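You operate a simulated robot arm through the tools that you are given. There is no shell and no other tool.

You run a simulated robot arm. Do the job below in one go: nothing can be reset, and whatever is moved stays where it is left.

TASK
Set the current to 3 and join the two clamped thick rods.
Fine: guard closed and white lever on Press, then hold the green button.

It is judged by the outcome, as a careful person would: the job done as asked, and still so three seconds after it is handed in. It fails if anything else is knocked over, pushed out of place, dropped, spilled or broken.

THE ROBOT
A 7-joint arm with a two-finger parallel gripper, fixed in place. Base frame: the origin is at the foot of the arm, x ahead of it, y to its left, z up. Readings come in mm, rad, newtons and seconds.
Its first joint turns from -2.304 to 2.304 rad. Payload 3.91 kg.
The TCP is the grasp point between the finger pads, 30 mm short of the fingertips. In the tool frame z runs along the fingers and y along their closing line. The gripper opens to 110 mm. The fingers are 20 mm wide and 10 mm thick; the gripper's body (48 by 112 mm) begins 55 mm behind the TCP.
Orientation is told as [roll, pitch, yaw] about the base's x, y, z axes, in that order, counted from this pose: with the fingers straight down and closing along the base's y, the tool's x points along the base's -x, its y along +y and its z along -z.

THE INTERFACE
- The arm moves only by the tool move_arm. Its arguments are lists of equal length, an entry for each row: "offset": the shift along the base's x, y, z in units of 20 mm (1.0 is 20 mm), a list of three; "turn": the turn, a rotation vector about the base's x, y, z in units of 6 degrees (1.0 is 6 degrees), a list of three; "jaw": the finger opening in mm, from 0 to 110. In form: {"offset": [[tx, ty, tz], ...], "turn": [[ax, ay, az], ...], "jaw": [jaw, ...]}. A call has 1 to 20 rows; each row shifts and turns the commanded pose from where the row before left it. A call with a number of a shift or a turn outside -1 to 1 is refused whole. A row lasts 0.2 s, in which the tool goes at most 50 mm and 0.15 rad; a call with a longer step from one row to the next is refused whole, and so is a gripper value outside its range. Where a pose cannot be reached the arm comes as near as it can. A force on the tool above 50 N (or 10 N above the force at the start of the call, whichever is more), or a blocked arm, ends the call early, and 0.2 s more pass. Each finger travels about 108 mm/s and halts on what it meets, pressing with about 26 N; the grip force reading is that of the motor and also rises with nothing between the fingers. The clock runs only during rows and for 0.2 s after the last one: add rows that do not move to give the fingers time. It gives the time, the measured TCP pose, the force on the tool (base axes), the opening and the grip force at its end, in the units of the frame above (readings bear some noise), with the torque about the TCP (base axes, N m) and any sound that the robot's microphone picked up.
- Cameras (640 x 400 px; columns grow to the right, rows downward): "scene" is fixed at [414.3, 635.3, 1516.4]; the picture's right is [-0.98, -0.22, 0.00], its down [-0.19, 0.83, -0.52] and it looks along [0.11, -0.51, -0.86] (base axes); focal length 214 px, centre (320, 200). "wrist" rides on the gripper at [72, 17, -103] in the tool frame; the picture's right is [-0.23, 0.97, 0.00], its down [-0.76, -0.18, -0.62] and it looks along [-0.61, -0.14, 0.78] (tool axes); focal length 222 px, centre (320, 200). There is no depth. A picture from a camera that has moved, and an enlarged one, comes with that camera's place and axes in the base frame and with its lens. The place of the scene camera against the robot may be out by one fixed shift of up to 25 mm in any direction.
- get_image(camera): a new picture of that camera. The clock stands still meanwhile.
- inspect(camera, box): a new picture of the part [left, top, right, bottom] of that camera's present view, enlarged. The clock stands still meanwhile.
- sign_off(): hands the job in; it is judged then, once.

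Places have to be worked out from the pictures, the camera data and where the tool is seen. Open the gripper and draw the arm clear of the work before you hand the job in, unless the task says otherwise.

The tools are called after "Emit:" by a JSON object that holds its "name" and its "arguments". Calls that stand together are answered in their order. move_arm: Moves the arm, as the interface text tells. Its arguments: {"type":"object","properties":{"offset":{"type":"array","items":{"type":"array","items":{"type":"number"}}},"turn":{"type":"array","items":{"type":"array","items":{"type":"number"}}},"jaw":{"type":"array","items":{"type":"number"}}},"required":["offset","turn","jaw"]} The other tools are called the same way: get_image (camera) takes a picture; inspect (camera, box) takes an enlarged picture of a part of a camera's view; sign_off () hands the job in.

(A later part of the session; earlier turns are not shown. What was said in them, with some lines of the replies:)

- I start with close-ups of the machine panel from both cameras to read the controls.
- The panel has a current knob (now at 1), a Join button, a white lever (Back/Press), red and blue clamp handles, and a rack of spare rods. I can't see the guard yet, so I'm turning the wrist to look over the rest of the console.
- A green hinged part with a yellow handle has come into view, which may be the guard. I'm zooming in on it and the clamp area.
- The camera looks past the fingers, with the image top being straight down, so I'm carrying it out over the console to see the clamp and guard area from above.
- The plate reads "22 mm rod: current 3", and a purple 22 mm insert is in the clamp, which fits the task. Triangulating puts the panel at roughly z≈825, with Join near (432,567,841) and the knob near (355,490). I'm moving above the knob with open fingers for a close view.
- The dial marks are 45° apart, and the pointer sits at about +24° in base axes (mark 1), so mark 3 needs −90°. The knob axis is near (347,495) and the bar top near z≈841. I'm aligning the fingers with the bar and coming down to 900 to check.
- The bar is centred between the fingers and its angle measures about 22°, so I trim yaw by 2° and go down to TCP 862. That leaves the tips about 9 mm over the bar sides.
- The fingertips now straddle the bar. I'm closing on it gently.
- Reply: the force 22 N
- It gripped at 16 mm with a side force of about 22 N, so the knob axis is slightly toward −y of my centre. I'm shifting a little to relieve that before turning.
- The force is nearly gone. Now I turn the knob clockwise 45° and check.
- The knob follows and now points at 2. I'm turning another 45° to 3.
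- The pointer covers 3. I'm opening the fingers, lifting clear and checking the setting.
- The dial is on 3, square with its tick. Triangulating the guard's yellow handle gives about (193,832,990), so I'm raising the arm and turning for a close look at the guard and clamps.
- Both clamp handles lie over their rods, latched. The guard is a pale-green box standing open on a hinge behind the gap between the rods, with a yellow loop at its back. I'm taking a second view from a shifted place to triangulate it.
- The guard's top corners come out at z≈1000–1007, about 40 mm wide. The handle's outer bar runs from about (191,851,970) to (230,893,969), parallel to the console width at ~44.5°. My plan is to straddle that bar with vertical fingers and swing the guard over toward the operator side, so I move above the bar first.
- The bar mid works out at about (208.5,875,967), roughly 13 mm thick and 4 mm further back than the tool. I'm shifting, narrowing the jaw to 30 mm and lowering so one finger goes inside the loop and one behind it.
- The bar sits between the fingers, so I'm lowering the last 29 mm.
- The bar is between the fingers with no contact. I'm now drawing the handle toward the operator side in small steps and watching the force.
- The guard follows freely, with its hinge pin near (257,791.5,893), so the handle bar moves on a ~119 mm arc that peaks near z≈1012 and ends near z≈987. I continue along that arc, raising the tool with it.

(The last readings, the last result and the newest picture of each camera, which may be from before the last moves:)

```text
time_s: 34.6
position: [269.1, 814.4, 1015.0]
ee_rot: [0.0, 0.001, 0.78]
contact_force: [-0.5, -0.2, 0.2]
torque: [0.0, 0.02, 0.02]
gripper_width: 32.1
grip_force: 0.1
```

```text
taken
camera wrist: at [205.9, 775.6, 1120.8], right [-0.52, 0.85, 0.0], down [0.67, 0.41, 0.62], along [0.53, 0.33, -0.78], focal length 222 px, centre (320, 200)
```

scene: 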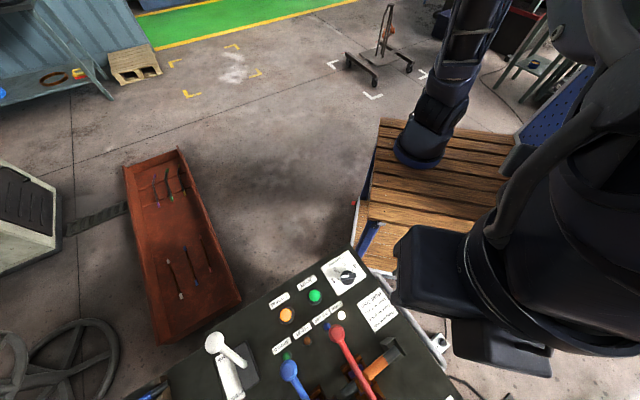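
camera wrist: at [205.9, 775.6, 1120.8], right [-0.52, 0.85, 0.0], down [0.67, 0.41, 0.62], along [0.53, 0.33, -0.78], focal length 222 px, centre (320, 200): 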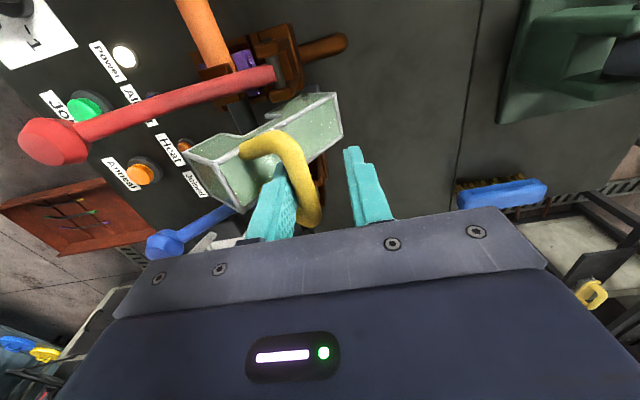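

The handle is at the top of its arc and now rests on the front finger, so gravity is helping. I continue forward and down, letting it down under control.

Emit:
{"name": "move_arm", "arguments": {"offset": [[0.35, -0.357, 0], [0.35, -0.357, 0], [0.35, -0.357, -0.1], [0.35, -0.357, -0.15], [0.35, -0.357, -0.2], [0.35, -0.357, -0.25], [0, 0, 0]], "turn": [[0, 0, 0], [0, 0, 0], [0, 0, 0], [0, 0, 0], [0, 0, 0], [0, 0, 0], [0, 0, 0]], "jaw": [32, 32, 32, 32, 32, 32, 32]}}

Emit:
{"name": "get_image", "arguments": {"camera": "wrist"}}

Emit:
{"name": "inspect", "arguments": {"camera": "wrist", "box": [180, 40, 440, 220]}}

```text
time_s: 36.2
position: [310.6, 771.4, 1002.1]
ee_rot: [0.001, 0.0, 0.777]
contact_force: [0.1, -0.3, 1.0]
torque: [-0.01, 0.02, -0.02]
gripper_width: 32.1
grip_force: 0.3
```

```text
taken
camera wrist: at [247.5, 732.8, 1107.0], right [-0.52, 0.85, 0.0], down [0.67, 0.41, 0.62], along [0.53, 0.33, -0.78], focal length 222 px, centre (320, 200)
```

wrist: 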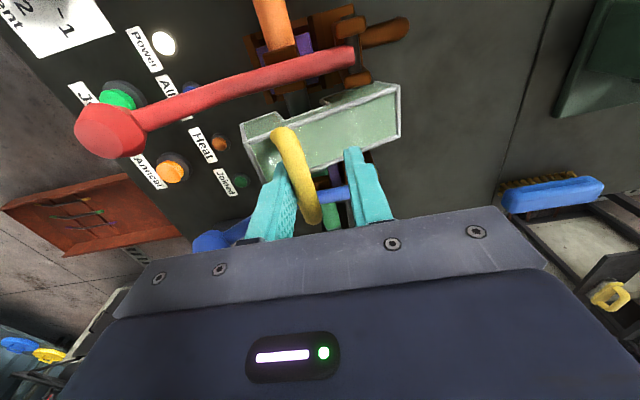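

```text
2.22 times, centred on (310, 130) of wrist
camera zoom: at [247.5, 732.8, 1107.0], right [-0.52, 0.85, 0.0], down [0.67, 0.41, 0.62], along [0.53, 0.33, -0.78], focal length 494 px, centre (342, 356)
```

zoom: 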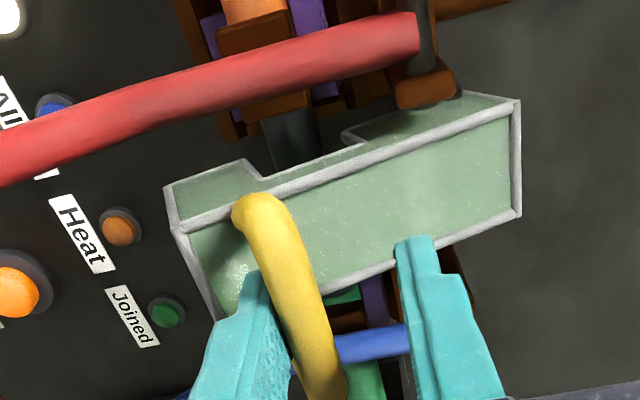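

The guard is nearly over the rods. I'm going the last 25–30 mm, stopping on any resistance.

Emit:
{"name": "move_arm", "arguments": {"offset": [[0.35, -0.357, -0.25], [0.35, -0.357, -0.2], [0.25, -0.255, -0.1], [0, 0, 0]], "turn": [[0, 0, 0], [0, 0, 0], [0, 0, 0], [0, 0, 0]], "jaw": [32, 32, 32, 32]}}

Emit:
{"name": "get_image", "arguments": {"camera": "wrist"}}

Emit:
{"name": "inspect", "arguments": {"camera": "wrist", "box": [180, 40, 440, 220]}}

```text
time_s: 37.2
position: [329.4, 753.0, 991.0]
ee_rot: [0.0, 0.0, 0.778]
contact_force: [1.0, 0.0, -0.1]
torque: [-0.02, -0.04, 0.0]
gripper_width: 32.1
grip_force: 0.7
```

```text
taken
camera wrist: at [267.0, 713.8, 1096.0], right [-0.52, 0.85, 0.0], down [0.67, 0.41, 0.62], along [0.53, 0.33, -0.78], focal length 222 px, centre (320, 200)
```

wrist: 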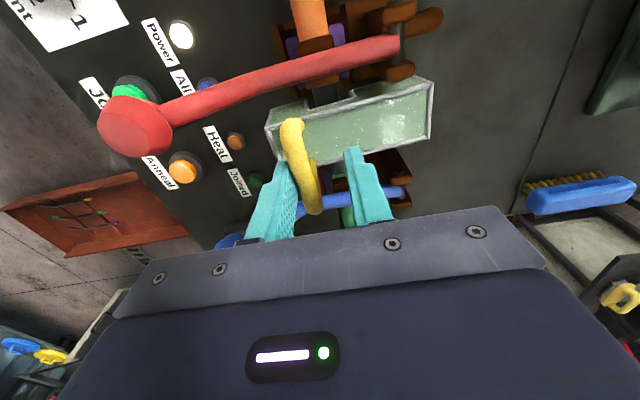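

```text
2.22 times, centred on (310, 130) of wrist
camera zoom: at [267.0, 713.8, 1096.0], right [-0.52, 0.85, 0.0], down [0.67, 0.41, 0.62], along [0.53, 0.33, -0.78], focal length 494 px, centre (342, 356)
```

zoom: 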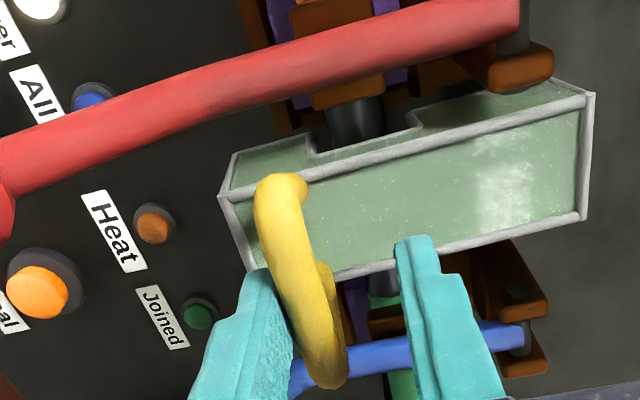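

The bar still rests on the front finger, so the guard may not be fully down. I'm continuing a bit further.

Emit:
{"name": "move_arm", "arguments": {"offset": [[0.25, -0.255, -0.2], [0.25, -0.255, -0.1], [0, 0, 0]], "turn": [[0, 0, 0], [0, 0, 0], [0, 0, 0]], "jaw": [32, 32, 32]}}

Emit:
{"name": "inspect", "arguments": {"camera": "wrist", "box": [180, 40, 440, 220]}}

```text
time_s: 38.0
position: [340.1, 741.4, 986.2]
ee_rot: [-0.001, 0.0, 0.779]
contact_force: [-1.2, -0.7, 0.0]
torque: [0.0, 0.0, -0.01]
gripper_width: 31.8
grip_force: 0.1
```

```text
2.22 times, centred on (310, 130) of wrist
camera zoom: at [277.1, 703.4, 1090.4], right [-0.52, 0.85, 0.0], down [0.67, 0.41, 0.62], along [0.53, 0.32, -0.78], focal length 494 px, centre (342, 356)
```

zoom: 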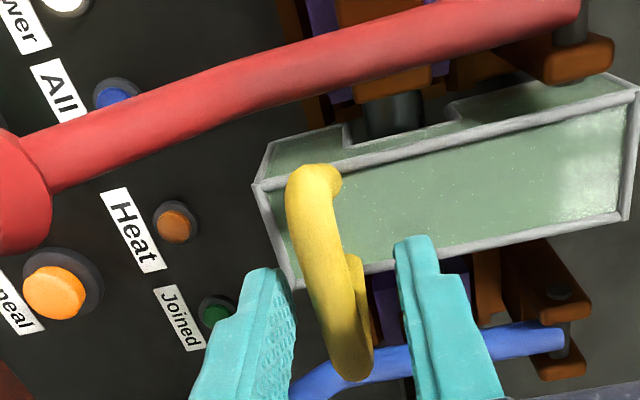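

The bar has left the front finger, so the guard seems to be at its stop. I'm nudging with the rear finger to confirm it doesn't go further.

Emit:
{"name": "move_arm", "arguments": {"offset": [[0.2, -0.204, 0], [0.15, -0.153, 0], [0, 0, 0]], "turn": [[0, 0, 0], [0, 0, 0], [0, 0, 0]], "jaw": [32, 32, 32]}}

Emit:
{"name": "inspect", "arguments": {"camera": "wrist", "box": [180, 40, 440, 220]}}

```text
time_s: 38.8
position: [345.9, 735.3, 986.0]
ee_rot: [0.0, 0.0, 0.779]
contact_force: [1.5, -0.1, -0.4]
torque: [-0.03, 0.01, 0.02]
gripper_width: 31.9
grip_force: 0.0
```

```text
2.22 times, centred on (310, 130) of wrist
camera zoom: at [283.7, 696.1, 1090.3], right [-0.52, 0.85, 0.0], down [0.67, 0.41, 0.62], along [0.53, 0.33, -0.78], focal length 494 px, centre (342, 356)
```

zoom: 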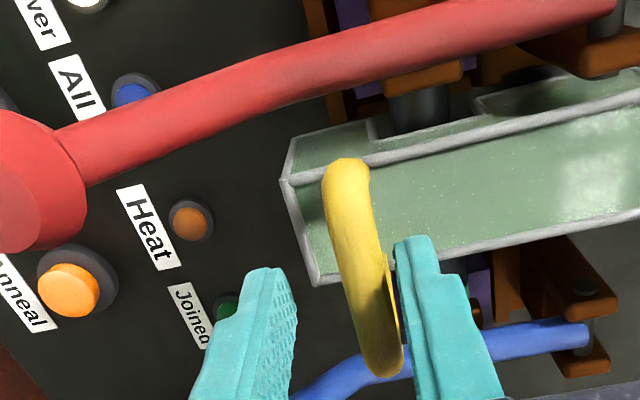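

The guard corner stays at (336,709) between the two pictures, so it has stopped. One more small nudge should confirm with a force reading.

Emit:
{"name": "move_arm", "arguments": {"offset": [[0.1, -0.102, 0], [0.1, -0.102, 0], [0.1, -0.102, 0], [0, 0, 0]], "turn": [[0, 0, 0], [0, 0, 0], [0, 0, 0], [0, 0, 0]], "jaw": [32, 32, 32, 32]}}

Emit:
{"name": "inspect", "arguments": {"camera": "wrist", "box": [180, 40, 440, 220]}}

```text
time_s: 39.8
position: [352.6, 729.3, 985.5]
ee_rot: [0.001, -0.001, 0.779]
contact_force: [-12.3, 14.2, -0.3]
torque: [0.38, 0.01, 0.03]
gripper_width: 40.8
grip_force: 9.4
```

```text
2.22 times, centred on (310, 130) of wrist
camera zoom: at [288.8, 691.0, 1090.1], right [-0.52, 0.85, 0.0], down [0.67, 0.41, 0.62], along [0.53, 0.33, -0.78], focal length 494 px, centre (342, 356)
```

zoom: 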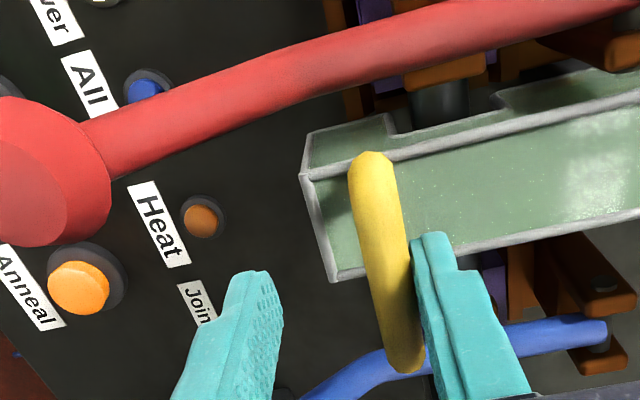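

There is firm resistance of about 19 N, so the guard is fully closed. I'm backing off so the bar is free between the fingers, then lifting clear.

Emit:
{"name": "move_arm", "arguments": {"offset": [[-0.3, 0.306, 0], [-0.3, 0.306, 0], [0, 0, 0], [0, 0, 0.5], [0, 0, 1], [0, 0, 1], [0, 0, 1], [0, 0, 1], [0, 0, 1], [0, 0, 1], [0, 0, 1], [0, 0, 1]], "turn": [[0, 0, 0], [0, 0, 0], [0, 0, 0], [0, 0, 0], [0, 0, 0], [0, 0, 0], [0, 0, 0], [0, 0, 0], [0, 0, 0], [0, 0, 0], [0, 0, 0], [0, 0, 0]], "jaw": [32, 32, 32, 32, 32, 32, 32, 32, 32, 32, 32, 32]}}

Emit:
{"name": "get_image", "arguments": {"camera": "wrist"}}

Emit:
{"name": "inspect", "arguments": {"camera": "wrist", "box": [120, 100, 330, 250]}}

Emit:
{"name": "inspect", "arguments": {"camera": "scene", "box": [180, 260, 440, 400]}}

```text
time_s: 42.4
position: [340.2, 741.1, 1156.2]
ee_rot: [0.001, 0.0, 0.778]
contact_force: [0.0, 0.6, 0.7]
torque: [0.0, 0.05, 0.03]
gripper_width: 32.2
grip_force: 0.0
```

```text
taken
camera wrist: at [277.3, 702.9, 1260.1], right [-0.52, 0.85, 0.0], down [0.67, 0.41, 0.62], along [0.53, 0.32, -0.78], focal length 222 px, centre (320, 200)
```

wrist: 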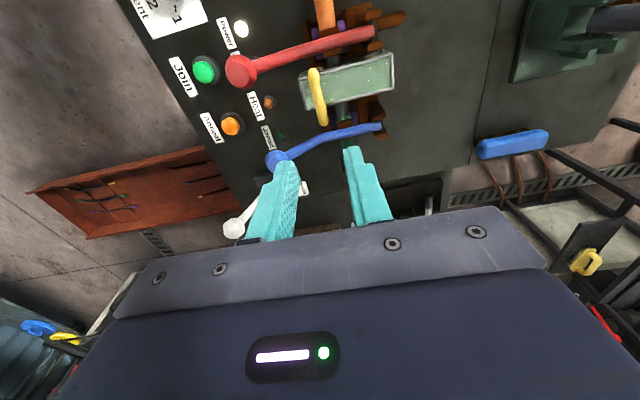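

```text
2.67 times, centred on (225, 175) of wrist
camera zoom: at [277.3, 702.9, 1260.1], right [-0.52, 0.85, 0.0], down [0.67, 0.41, 0.62], along [0.53, 0.32, -0.78], focal length 592 px, centre (573, 267)
```

zoom: 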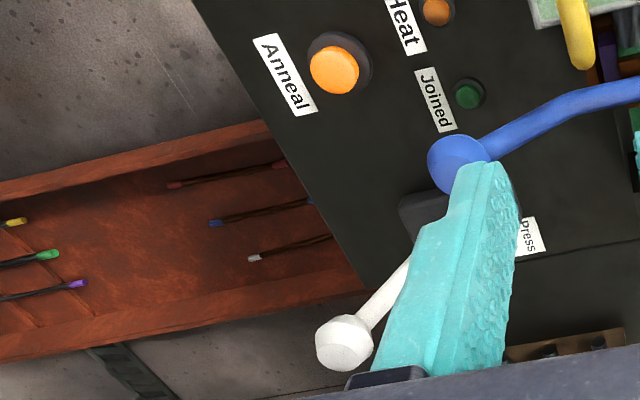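

```text
2.46 times, centred on (310, 330) of scene
camera zoom: at [414.3, 635.3, 1516.4], right [-0.98, -0.22, 0.0], down [-0.19, 0.83, -0.52], along [0.11, -0.51, -0.86], focal length 528 px, centre (345, -120)
```

zoom: 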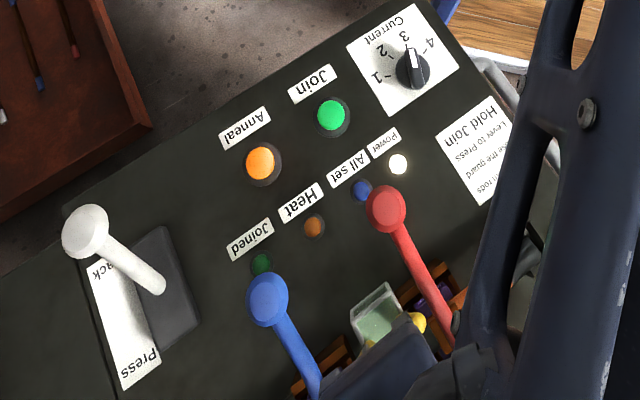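

The guard is down over the joint and the dial still shows 3. Next is the white lever: its knob is at about (614,721,973), tilted toward the operator (Back), with its base near (559,758,858). I'm moving above it for a closer look.

Emit:
{"name": "move_arm", "arguments": {"offset": [[0.979, -0.0714, -0.164], [0.979, -0.0714, -0.164], [0.979, -0.0714, -0.164], [0.979, -0.0714, -0.164], [0.979, -0.0714, -0.164], [0.979, -0.0714, -0.164], [0.979, -0.0714, -0.164], [0.979, -0.0714, -0.164], [0.979, -0.0714, -0.164], [0.979, -0.0714, -0.164], [0.979, -0.0714, -0.164], [0.979, -0.0714, -0.164], [0.979, -0.0714, -0.164], [0.979, -0.0714, -0.164]], "turn": [[0, 0, 0], [0, 0, 0], [0, 0, 0], [0, 0, 0], [0, 0, 0], [0, 0, 0], [0, 0, 0], [0, 0, 0], [0, 0, 0], [0, 0, 0], [0, 0, 0], [0, 0, 0], [0, 0, 0], [0, 0, 0]], "jaw": [80, 80, 80, 80, 80, 80, 80, 80, 80, 80, 80, 80, 80, 80]}}

Emit:
{"name": "get_image", "arguments": {"camera": "wrist"}}

Emit:
{"name": "get_image", "arguments": {"camera": "scene"}}

Emit:
{"name": "inspect", "arguments": {"camera": "wrist", "box": [200, 20, 440, 220]}}

```text
time_s: 45.4
position: [615.2, 721.2, 1109.7]
ee_rot: [-0.001, -0.001, 0.78]
contact_force: [-0.2, -0.3, 0.7]
torque: [-0.02, -0.01, 0.0]
gripper_width: 80.2
grip_force: 0.2
```

```text
taken
camera wrist: at [552.4, 682.8, 1213.8], right [-0.52, 0.85, 0.0], down [0.67, 0.41, 0.62], along [0.53, 0.33, -0.78], focal length 222 px, centre (320, 200)
```

wrist: 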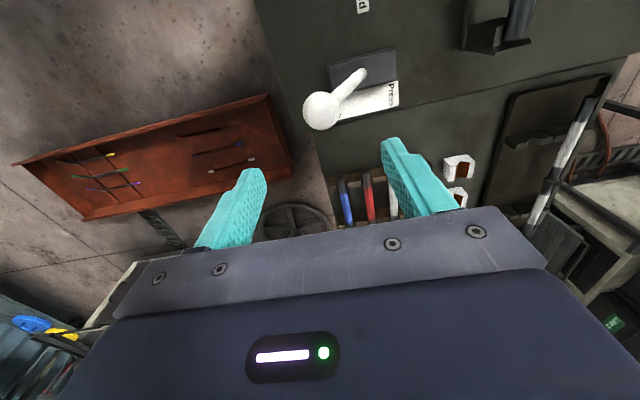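

```text
taken
```

scene: 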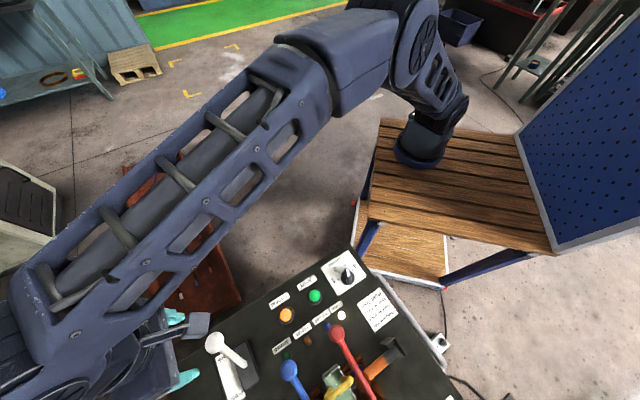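

```text
2.00 times, centred on (320, 120) of wrist
camera zoom: at [552.4, 682.8, 1213.8], right [-0.52, 0.85, 0.0], down [0.67, 0.41, 0.62], along [0.53, 0.33, -0.78], focal length 444 px, centre (320, 360)
```

zoom: 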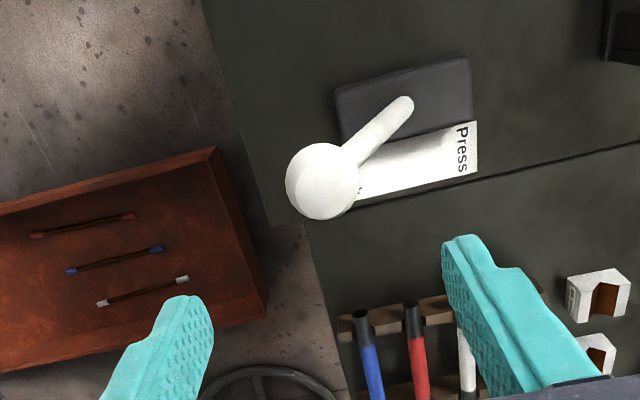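

The knob is at (614,721,973), right under the tool, and the slot block runs f≈102–200 with its centre at 150. Press should therefore put the knob about 130 mm further along. I'm lowering with the jaw at 64 mm so the fingers straddle the knob fore and aft.

Emit:
{"name": "move_arm", "arguments": {"offset": [[-0.03, 0, -0.87], [0, 0, -0.87], [0, 0, -0.87], [0, 0, -0.87], [0, 0, -0.87], [0, 0, -0.87], [0, 0, -0.9], [0, 0, 0]], "turn": [[0, 0, 0], [0, 0, 0], [0, 0, 0], [0, 0, 0], [0, 0, 0], [0, 0, 0], [0, 0, 0], [0, 0, 0]], "jaw": [66, 66, 66, 66, 66, 66, 66, 66]}}

Emit:
{"name": "inspect", "arguments": {"camera": "wrist", "box": [200, 20, 440, 220]}}

```text
time_s: 47.2
position: [614.3, 722.0, 988.1]
ee_rot: [0.001, 0.001, 0.779]
contact_force: [-0.5, -0.6, 0.4]
torque: [0.01, -0.02, -0.02]
gripper_width: 65.7
grip_force: 0.1
```

```text
2.00 times, centred on (320, 120) of wrist
camera zoom: at [552.0, 682.9, 1091.0], right [-0.52, 0.85, 0.0], down [0.67, 0.41, 0.62], along [0.53, 0.32, -0.78], focal length 444 px, centre (320, 360)
```

zoom: 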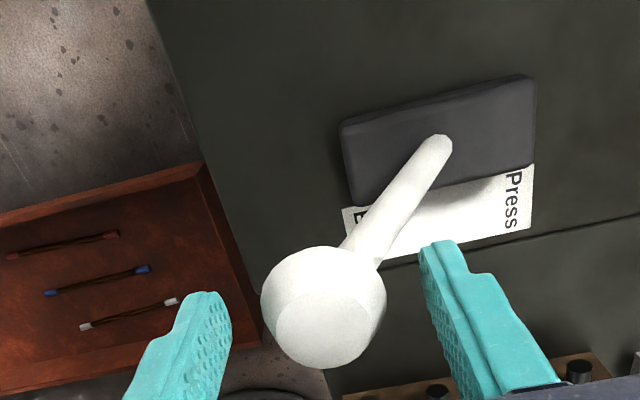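

The knob is centred between the fingers with no contact. I'm pushing toward Press in 10 mm steps.

Emit:
{"name": "move_arm", "arguments": {"offset": [[-0.35, 0.357, 0], [-0.35, 0.357, 0], [-0.35, 0.357, 0], [-0.35, 0.357, 0], [-0.35, 0.357, 0], [-0.35, 0.357, 0], [-0.35, 0.357, 0], [0, 0, 0]], "turn": [[0, 0, 0], [0, 0, 0], [0, 0, 0], [0, 0, 0], [0, 0, 0], [0, 0, 0], [0, 0, 0], [0, 0, 0]], "jaw": [66, 66, 66, 66, 66, 66, 66, 66]}}

Emit:
{"name": "inspect", "arguments": {"camera": "wrist", "box": [200, 20, 440, 220]}}

```text
time_s: 49.0
position: [565.3, 771.3, 987.6]
ee_rot: [-0.002, 0.001, 0.778]
contact_force: [-0.4, 0.1, -0.5]
torque: [0.04, -0.01, 0.0]
gripper_width: 66.1
grip_force: 0.1
```

```text
2.00 times, centred on (320, 120) of wrist
camera zoom: at [502.6, 733.1, 1091.9], right [-0.52, 0.85, 0.0], down [0.67, 0.41, 0.62], along [0.53, 0.32, -0.78], focal length 444 px, centre (320, 360)
```

zoom: 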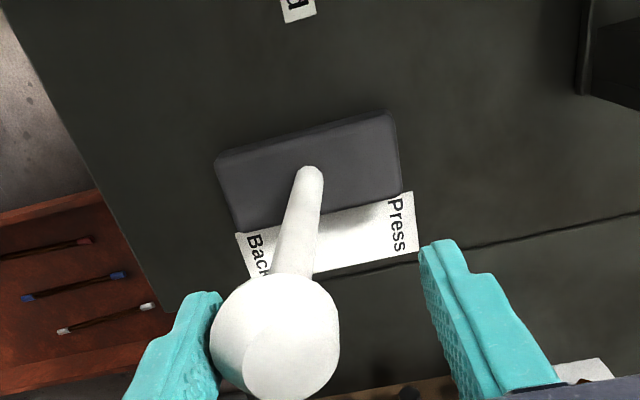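

The lever follows easily and is nearly upright. I'm pushing on toward Press.

Emit:
{"name": "move_arm", "arguments": {"offset": [[-0.35, 0.357, 0], [-0.35, 0.357, 0], [-0.35, 0.357, 0], [-0.35, 0.357, 0], [-0.35, 0.357, 0], [-0.2, 0.204, 0], [0, 0, 0]], "turn": [[0, 0, 0], [0, 0, 0], [0, 0, 0], [0, 0, 0], [0, 0, 0], [0, 0, 0], [0, 0, 0]], "jaw": [66, 66, 66, 66, 66, 66, 66]}}

Emit:
{"name": "inspect", "arguments": {"camera": "wrist", "box": [200, 20, 440, 220]}}

```text
time_s: 50.6
position: [527.2, 812.3, 987.5]
ee_rot: [0.0, 0.0, 0.778]
contact_force: [0.1, -1.0, 0.3]
torque: [0.01, 0.02, -0.01]
gripper_width: 66.3
grip_force: 0.1
```

```text
2.00 times, centred on (320, 120) of wrist
camera zoom: at [463.3, 772.6, 1091.4], right [-0.52, 0.85, 0.0], down [0.67, 0.41, 0.62], along [0.53, 0.32, -0.78], focal length 444 px, centre (320, 360)
```

zoom: 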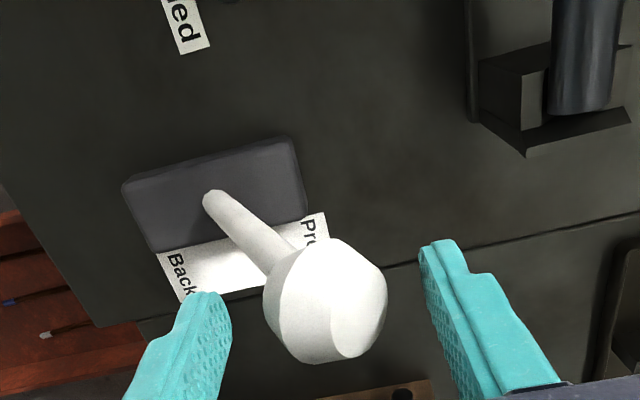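

The lever seems to have snapped over to Press, with the knob at f≈212 against a mirrored 215. I'm nudging it a little more to confirm it's against its stop.

Emit:
{"name": "move_arm", "arguments": {"offset": [[-0.25, 0.255, 0], [-0.2, 0.204, 0], [-0.1, 0.102, 0], [0, 0, 0]], "turn": [[0, 0, 0], [0, 0, 0], [0, 0, 0], [0, 0, 0]], "jaw": [66, 66, 66, 66]}}

Emit:
{"name": "inspect", "arguments": {"camera": "wrist", "box": [200, 20, 440, 220]}}

Emit:
{"name": "inspect", "arguments": {"camera": "scene", "box": [180, 260, 440, 400]}}

```text
time_s: 51.6
position: [516.0, 822.9, 987.2]
ee_rot: [0.0, 0.0, 0.779]
contact_force: [1.4, -0.6, -1.2]
torque: [-0.05, 0.02, -0.01]
gripper_width: 67.1
grip_force: 0.8
```

```text
2.00 times, centred on (320, 120) of wrist
camera zoom: at [452.6, 783.8, 1091.4], right [-0.52, 0.85, 0.0], down [0.67, 0.41, 0.62], along [0.53, 0.32, -0.78], focal length 444 px, centre (320, 360)
```

zoom: 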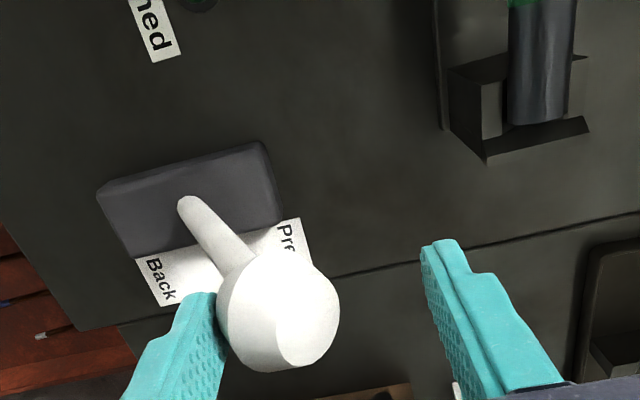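

```text
2.46 times, centred on (310, 330) of scene
camera zoom: at [414.3, 635.3, 1516.4], right [-0.98, -0.22, 0.0], down [-0.19, 0.83, -0.52], along [0.11, -0.51, -0.86], focal length 528 px, centre (345, -120)
```

zoom: 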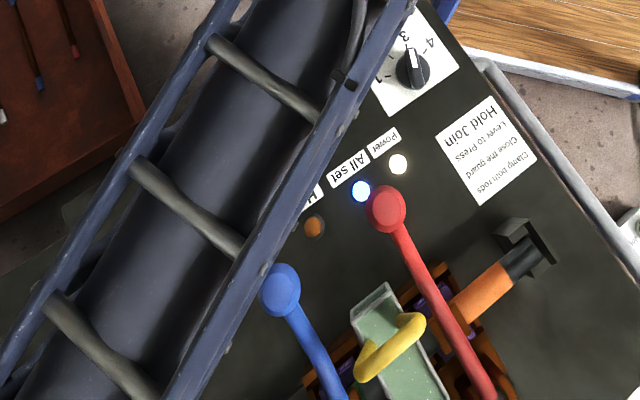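

The blue "All set" lamp is now lit. I'm backing off the lever knob and lifting clear.

Emit:
{"name": "move_arm", "arguments": {"offset": [[0.2, -0.204, 0], [0.15, -0.153, 0], [0, 0, 1], [0, 0, 1], [0, 0, 1], [0, 0, 1], [0, 0, 1], [0, 0, 1]], "turn": [[0, 0, 0], [0, 0, 0], [0, 0, 0], [0, 0, 0], [0, 0, 0], [0, 0, 0], [0, 0, 0], [0, 0, 0]], "jaw": [66, 66, 66, 66, 66, 66, 66, 66]}}

Emit:
{"name": "inspect", "arguments": {"camera": "wrist", "box": [200, 20, 440, 220]}}

Emit:
{"name": "move_arm", "arguments": {"offset": [[-0.318, -0.896, 0], [-0.318, -0.896, 0], [-0.318, -0.896, 0], [-0.318, -0.896, 0], [-0.318, -0.896, 0], [-0.318, -0.896, 0], [-0.318, -0.896, 0], [-0.318, -0.896, 0], [-0.318, -0.896, 0], [-0.318, -0.896, 0], [-0.318, -0.896, 0], [-0.318, -0.896, 0], [-0.318, -0.896, 0], [-0.318, -0.896, 0]], "turn": [[0, 0, 0], [0, 0, 0], [0, 0, 0], [0, 0, 0], [0, 0, 0], [0, 0, 0], [0, 0, 0], [0, 0, 0], [0, 0, 0], [0, 0, 0], [0, 0, 0], [0, 0, 0], [0, 0, 0], [0, 0, 0]], "jaw": [0, 0, 0, 0, 0, 0, 0, 0, 0, 0, 0, 0, 0, 0]}}

Emit:
{"name": "get_image", "arguments": {"camera": "wrist"}}

Emit:
{"name": "inspect", "arguments": {"camera": "wrist", "box": [220, 0, 440, 180]}}

Emit:
{"name": "get_image", "arguments": {"camera": "scene"}}

```text
time_s: 53.4
position: [522.4, 814.7, 1107.2]
ee_rot: [-0.001, 0.0, 0.779]
contact_force: [-0.2, -0.1, -0.3]
torque: [-0.01, -0.02, -0.01]
gripper_width: 65.9
grip_force: 0.1
```

```text
2.00 times, centred on (320, 120) of wrist
camera zoom: at [459.5, 776.4, 1211.2], right [-0.52, 0.85, 0.0], down [0.67, 0.41, 0.62], along [0.53, 0.33, -0.78], focal length 444 px, centre (320, 360)
```

zoom: 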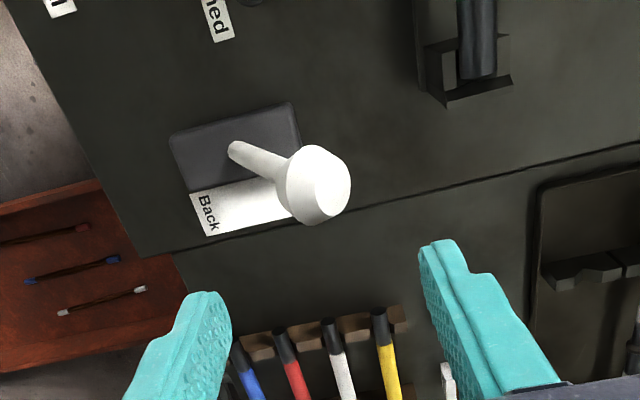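

```text
time_s: 56.4
position: [432.5, 564.9, 1107.6]
ee_rot: [0.001, -0.001, 0.777]
contact_force: [0.2, 1.0, -0.3]
torque: [-0.05, 0.03, 0.01]
gripper_width: 0.0
grip_force: 25.9
```

```text
taken
camera wrist: at [369.4, 525.9, 1211.4], right [-0.52, 0.85, 0.0], down [0.67, 0.41, 0.62], along [0.53, 0.33, -0.78], focal length 222 px, centre (320, 200)
```

wrist: 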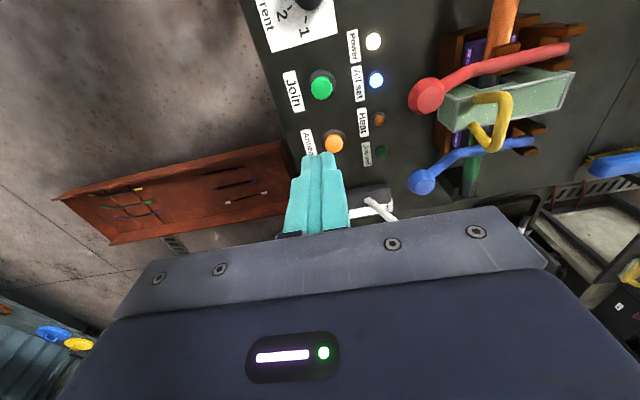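

```text
2.22 times, centred on (330, 90) of wrist
camera zoom: at [369.4, 525.9, 1211.4], right [-0.52, 0.85, 0.0], down [0.67, 0.41, 0.62], along [0.53, 0.33, -0.78], focal length 494 px, centre (298, 444)
```

zoom: 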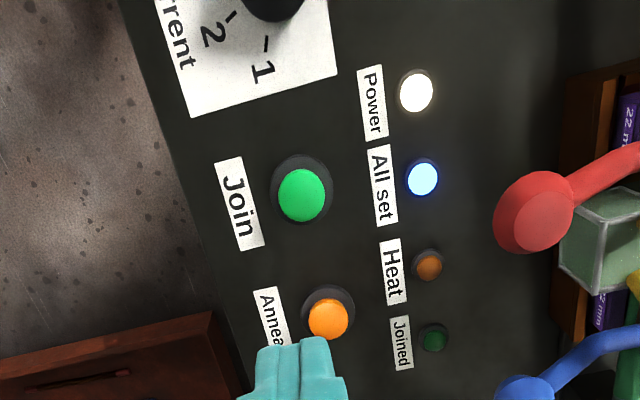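

```text
taken
```

scene: 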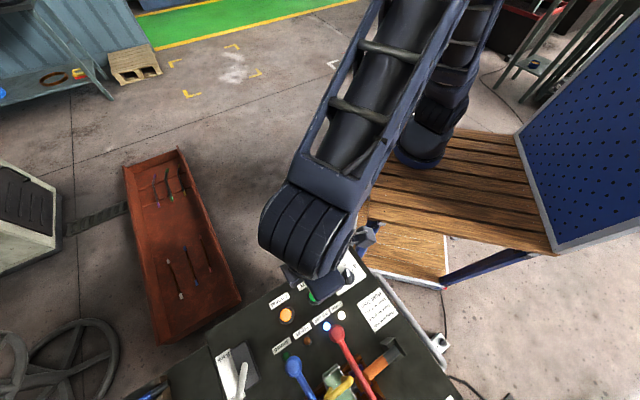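

All set remains lit and the lever holds at Press. The Join button refines to about (433,568,841), so I'm lowering closed fingers to about 15 mm above it.

Emit:
{"name": "move_arm", "arguments": {"offset": [[0.03, 0.13, -1], [0, 0, -1], [0, 0, -1], [0, 0, -1], [0, 0, -1], [0, 0, -1], [0, 0, -1], [0, 0, -1], [0, 0, -1], [0, 0, -1], [0, 0, -0.9], [0, 0, 0]], "turn": [[0, 0, 0], [0, 0, 0], [0, 0, 0], [0, 0, 0], [0, 0, 0], [0, 0, 0], [0, 0, 0], [0, 0, 0], [0, 0, 0], [0, 0, 0], [0, 0, 0], [0, 0, 0]], "jaw": [0, 0, 0, 0, 0, 0, 0, 0, 0, 0, 0, 0]}}

Emit:
{"name": "get_image", "arguments": {"camera": "wrist"}}

Emit:
{"name": "inspect", "arguments": {"camera": "wrist", "box": [240, 60, 420, 220]}}

Emit:
{"name": "inspect", "arguments": {"camera": "scene", "box": [250, 250, 400, 350]}}

```text
time_s: 59.0
position: [433.8, 566.8, 889.5]
ee_rot: [0.0, 0.0, 0.779]
contact_force: [-0.1, -0.8, -0.5]
torque: [0.01, -0.01, 0.01]
gripper_width: 0.0
grip_force: 26.1
```

```text
taken
camera wrist: at [370.3, 528.5, 993.0], right [-0.52, 0.85, 0.0], down [0.67, 0.41, 0.62], along [0.53, 0.33, -0.78], focal length 222 px, centre (320, 200)
```

wrist: 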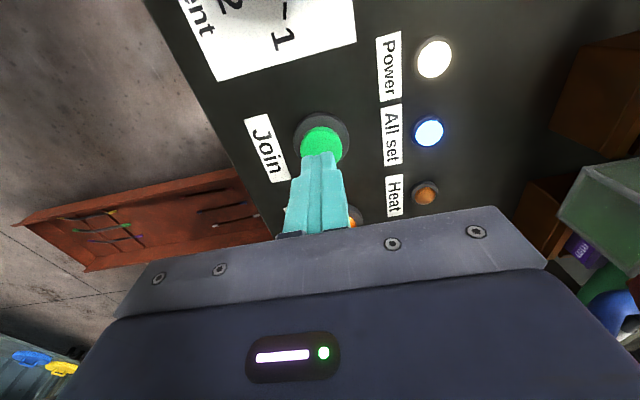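

```text
2.50 times, centred on (330, 140) of wrist
camera zoom: at [370.3, 528.5, 993.0], right [-0.52, 0.85, 0.0], down [0.67, 0.41, 0.62], along [0.53, 0.33, -0.78], focal length 555 px, centre (295, 350)
```

zoom: 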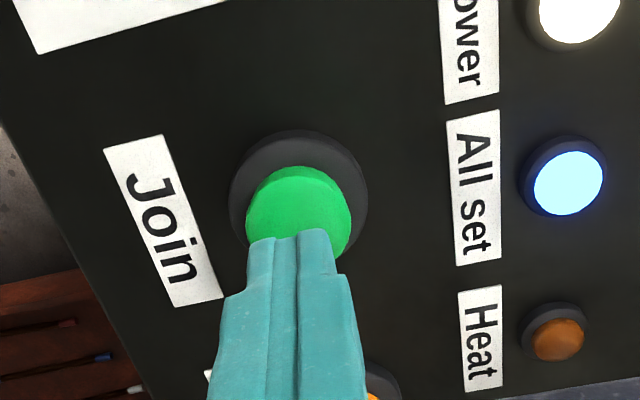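

```text
4.00 times, centred on (325, 300) of scene
camera zoom: at [414.3, 635.3, 1516.4], right [-0.98, -0.22, 0.0], down [-0.19, 0.83, -0.52], along [0.11, -0.51, -0.86], focal length 858 px, centre (300, -200)
```

zoom: 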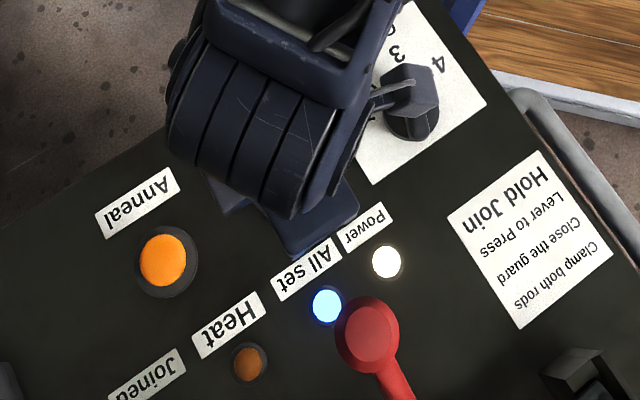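

The fingers are over the green button. I'm lowering slowly to find contact.

Emit:
{"name": "move_arm", "arguments": {"offset": [[-0.06, 0, -0.4], [0, 0, -0.3], [0, 0, -0.1], [0, 0, -0.1], [0, 0, -0.1], [0, 0, -0.1]], "turn": [[0, 0, 0], [0, 0, 0], [0, 0, 0], [0, 0, 0], [0, 0, 0], [0, 0, 0]], "jaw": [0, 0, 0, 0, 0, 0]}}

Emit:
{"name": "inspect", "arguments": {"camera": "wrist", "box": [240, 60, 460, 220]}}

```text
time_s: 60.4
position: [432.7, 567.1, 868.2]
ee_rot: [0.0, 0.0, 0.777]
contact_force: [-0.1, -1.2, 1.6]
torque: [-0.05, 0.03, 0.02]
gripper_width: 0.0
grip_force: 25.7
```

```text
2.50 times, centred on (350, 140) of wrist
camera zoom: at [369.4, 528.7, 971.3], right [-0.52, 0.85, 0.0], down [0.67, 0.41, 0.62], along [0.53, 0.32, -0.78], focal length 555 px, centre (245, 350)
```

zoom: 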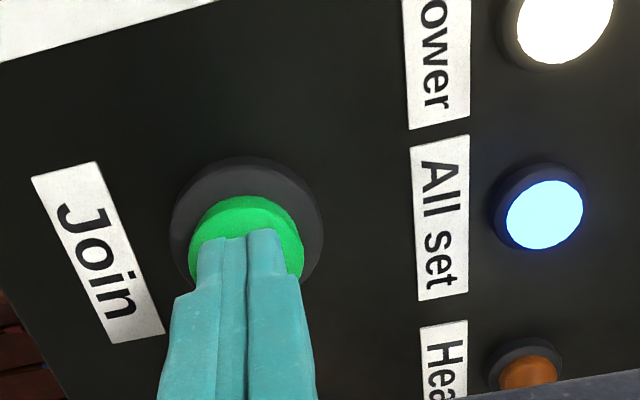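

The tip is at z≈838, just touching. I'm pressing further in 1.5–2 mm steps.

Emit:
{"name": "move_arm", "arguments": {"offset": [[0, 0, -0.1], [0, 0, -0.1], [0, 0, -0.1], [0, 0, 0]], "turn": [[0, 0, 0], [0, 0, 0], [0, 0, 0], [0, 0, 0]], "jaw": [0, 0, 0, 0]}}

Emit:
{"name": "inspect", "arguments": {"camera": "wrist", "box": [240, 60, 460, 220]}}

Emit:
{"name": "inspect", "arguments": {"camera": "scene", "box": [250, 250, 400, 350]}}

```text
time_s: 61.4
position: [432.4, 567.0, 861.5]
ee_rot: [-0.001, -0.001, 0.779]
contact_force: [2.1, 1.5, 12.4]
torque: [0.0, -0.03, 0.05]
gripper_width: 0.1
grip_force: 26.1
heard: click
```

```text
2.50 times, centred on (350, 140) of wrist
camera zoom: at [369.3, 528.4, 966.1], right [-0.52, 0.85, 0.0], down [0.67, 0.41, 0.62], along [0.53, 0.33, -0.78], focal length 555 px, centre (245, 350)
```

zoom: 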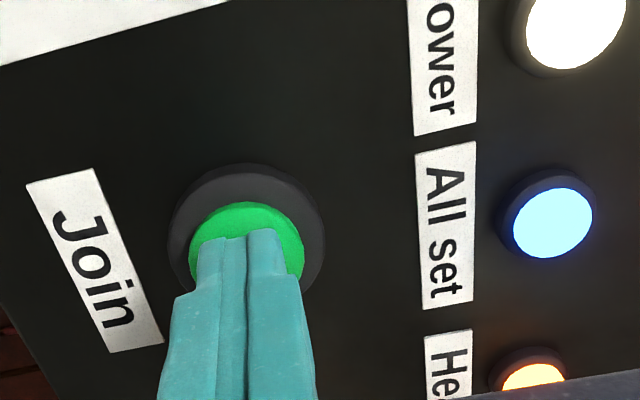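

```text
4.00 times, centred on (325, 300) of scene
camera zoom: at [414.3, 635.3, 1516.4], right [-0.98, -0.22, 0.0], down [-0.19, 0.83, -0.52], along [0.11, -0.51, -0.86], focal length 858 px, centre (300, -200)
```

zoom: 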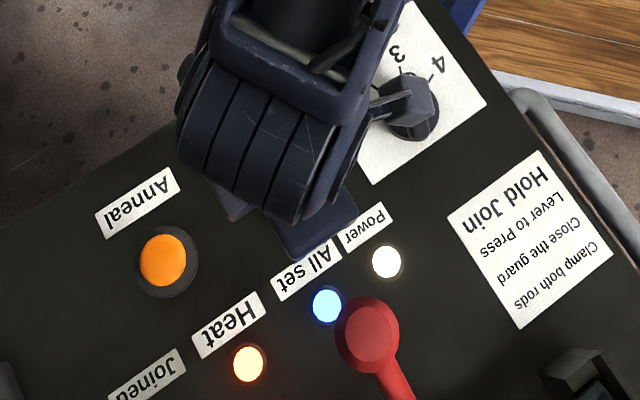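

The button clicked and the Heat lamp is on. I'm holding still and watching for Joined.

Emit:
{"name": "move_arm", "arguments": {"offset": [[0, 0, 0], [0, 0, 0], [0, 0, 0], [0, 0, 0]], "turn": [[0, 0, 0], [0, 0, 0], [0, 0, 0], [0, 0, 0]], "jaw": [0, 0, 0, 0]}}

Emit:
{"name": "inspect", "arguments": {"camera": "scene", "box": [240, 280, 440, 400]}}

```text
time_s: 62.4
position: [433.4, 567.3, 862.0]
ee_rot: [0.001, 0.001, 0.779]
contact_force: [3.5, 3.2, 14.0]
torque: [0.15, -0.05, 0.02]
gripper_width: 0.0
grip_force: 26.1
```

```text
3.20 times, centred on (340, 340) of scene
camera zoom: at [414.3, 635.3, 1516.4], right [-0.98, -0.22, 0.0], down [-0.19, 0.83, -0.52], along [0.11, -0.51, -0.86], focal length 686 px, centre (256, -248)
```

zoom: 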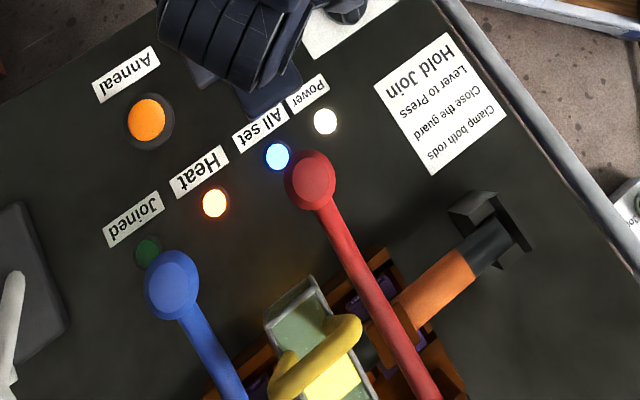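

Glow is visible under the guard; Heat is on but Joined isn't lit yet. I keep holding.

Emit:
{"name": "move_arm", "arguments": {"offset": [[0, 0, 0], [0, 0, 0], [0, 0, 0], [0, 0, 0]], "turn": [[0, 0, 0], [0, 0, 0], [0, 0, 0], [0, 0, 0]], "jaw": [0, 0, 0, 0]}}

Emit:
{"name": "inspect", "arguments": {"camera": "scene", "box": [240, 280, 440, 400]}}

```text
time_s: 63.4
position: [432.8, 566.6, 861.7]
ee_rot: [0.0, 0.001, 0.778]
contact_force: [3.4, 3.9, 14.7]
torque: [0.09, -0.06, -0.03]
gripper_width: 0.1
grip_force: 26.3
```

```text
3.20 times, centred on (340, 340) of scene
camera zoom: at [414.3, 635.3, 1516.4], right [-0.98, -0.22, 0.0], down [-0.19, 0.83, -0.52], along [0.11, -0.51, -0.86], focal length 686 px, centre (256, -248)
```

zoom: 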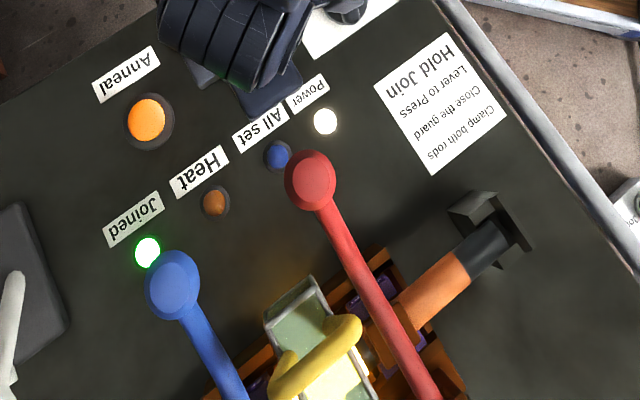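

The Joined lamp is lit and Heat has gone out. I'm releasing the button, lifting straight up, then opening the fingers well above the console.

Emit:
{"name": "move_arm", "arguments": {"offset": [[0, 0, 0.5], [0, 0, 1], [0, 0, 1], [0, 0, 1], [0, 0, 1], [0, 0, 1], [0, 0, 1], [0, 0, 1], [0, 0, 1], [0, 0, 1], [0, 0, 1], [0, 0, 1], [0, 0, 1], [0, 0, 1], [0, 0, 1]], "turn": [[0, 0, 0], [0, 0, 0], [0, 0, 0], [0, 0, 0], [0, 0, 0], [0, 0, 0], [0, 0, 0], [0, 0, 0], [0, 0, 0], [0, 0, 0], [0, 0, 0], [0, 0, 0], [0, 0, 0], [0, 0, 0], [0, 0, 0]], "jaw": [0, 0, 0, 0, 0, 0, 0, 0, 0, 0, 60, 80, 100, 110, 110]}}

Emit:
{"name": "get_image", "arguments": {"camera": "wrist"}}

Emit:
{"name": "inspect", "arguments": {"camera": "scene", "box": [200, 240, 460, 400]}}

```text
time_s: 66.6
position: [433.1, 567.2, 1151.0]
ee_rot: [-0.001, 0.0, 0.779]
contact_force: [0.4, 0.3, -1.0]
torque: [-0.01, -0.01, -0.04]
gripper_width: 109.8
grip_force: 0.1
```

```text
taken
camera wrist: at [369.2, 528.4, 1255.3], right [-0.52, 0.85, 0.0], down [0.67, 0.41, 0.62], along [0.53, 0.33, -0.78], focal length 222 px, centre (320, 200)
```

wrist: 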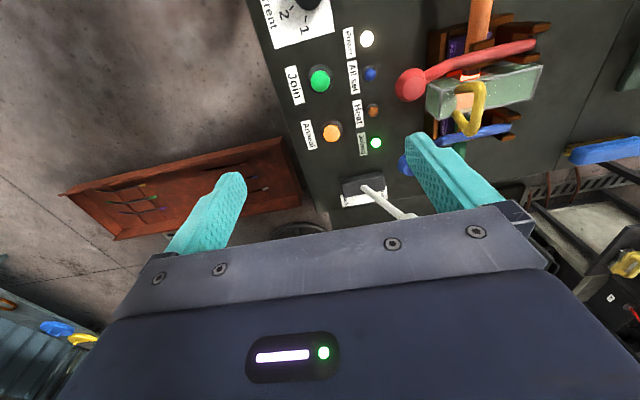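

```text
2.46 times, centred on (330, 320) of scene
camera zoom: at [414.3, 635.3, 1516.4], right [-0.98, -0.22, 0.0], down [-0.19, 0.83, -0.52], along [0.11, -0.51, -0.86], focal length 528 px, centre (295, -95)
```

zoom: 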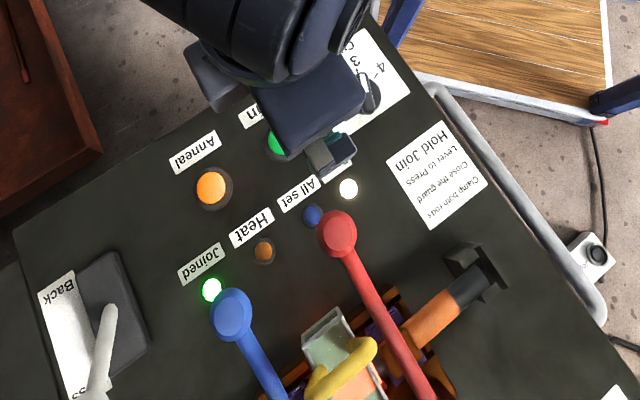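

The Joined lamp stays green after release, and everything else is as I left it. I'm drawing the arm back toward its starting place before handing in.

Emit:
{"name": "move_arm", "arguments": {"offset": [[-0.3, -0.9, 0.42], [-0.3, -0.9, 0.42], [-0.3, -0.9, 0.42], [-0.3, -0.9, 0.42], [-0.3, -0.9, 0.42], [-0.3, -0.9, 0.42], [-0.3, -0.9, 0.42], [-0.3, -0.9, 0.42], [-0.3, -0.9, 0.42], [0, 0, 0]], "turn": [[0, 0, 0], [0, 0, 0], [0, 0, 0], [0, 0, 0], [0, 0, 0], [0, 0, 0], [0, 0, 0], [0, 0, 0], [0, 0, 0], [0, 0, 0]], "jaw": [110, 110, 110, 110, 110, 110, 110, 110, 110, 110]}}

Emit:
{"name": "inspect", "arguments": {"camera": "scene", "box": [180, 230, 460, 400]}}

Emit:
{"name": "inspect", "arguments": {"camera": "wrist", "box": [300, 0, 640, 220]}}

```text
time_s: 68.8
position: [378.5, 404.1, 1227.7]
ee_rot: [0.0, 0.001, 0.781]
contact_force: [-0.9, 0.2, 0.3]
torque: [0.03, 0.02, 0.0]
gripper_width: 109.9
grip_force: 0.0
```

```text
2.29 times, centred on (320, 315) of scene
camera zoom: at [414.3, 635.3, 1516.4], right [-0.98, -0.22, 0.0], down [-0.19, 0.83, -0.52], along [0.11, -0.51, -0.86], focal length 490 px, centre (320, -63)
```

zoom: 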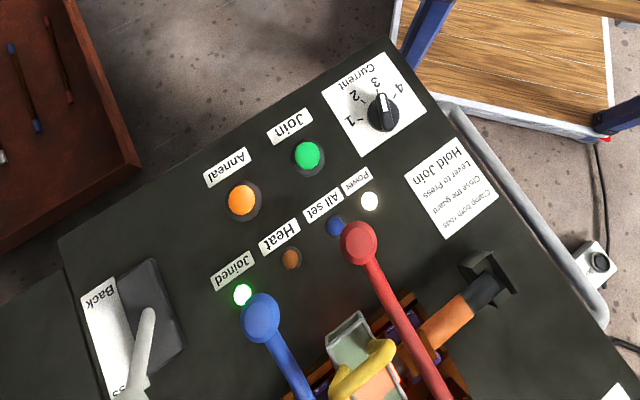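

```text
1.82 times, centred on (470, 110) of wrist
camera zoom: at [314.5, 365.7, 1331.0], right [-0.52, 0.85, 0.0], down [0.67, 0.41, 0.62], along [0.53, 0.32, -0.78], focal length 404 px, centre (47, 364)
```

zoom: 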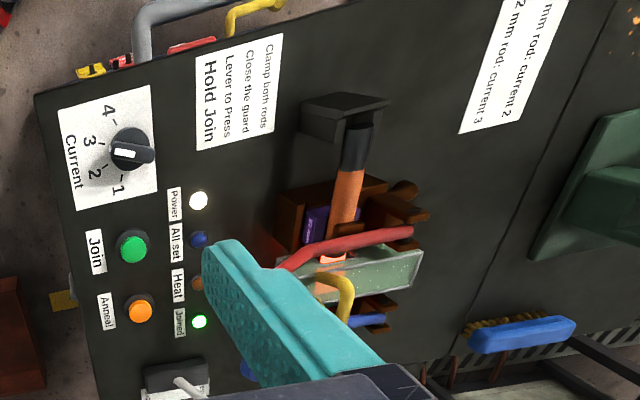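

The current is on 3, the guard is closed, the lever is on Press and Joined is lit green. The arm is clear with the gripper open, so I'm handing the job in.

Emit:
{"name": "sign_off", "arguments": {}}

```text
The job is handed in.
```

The two thick rods are joined: the green Joined lamp came on while I held the Join button, and it stayed lit after I let go.

- **Current:** the dial was on 1 and is now on 3, which matches the console plate for 22 mm rods.
- **Guard and lever:** I swung the guard closed and felt it stop firmly, then moved the white lever to Press. The All set lamp lit at that point.
- **Join:** I held the green button for about two seconds, until Joined lit and Heat went out, then released it.

The guard is still closed and the lever is still on Press. The arm is back near its starting place with the gripper open, and the last pictures show nothing knocked over or out of place.
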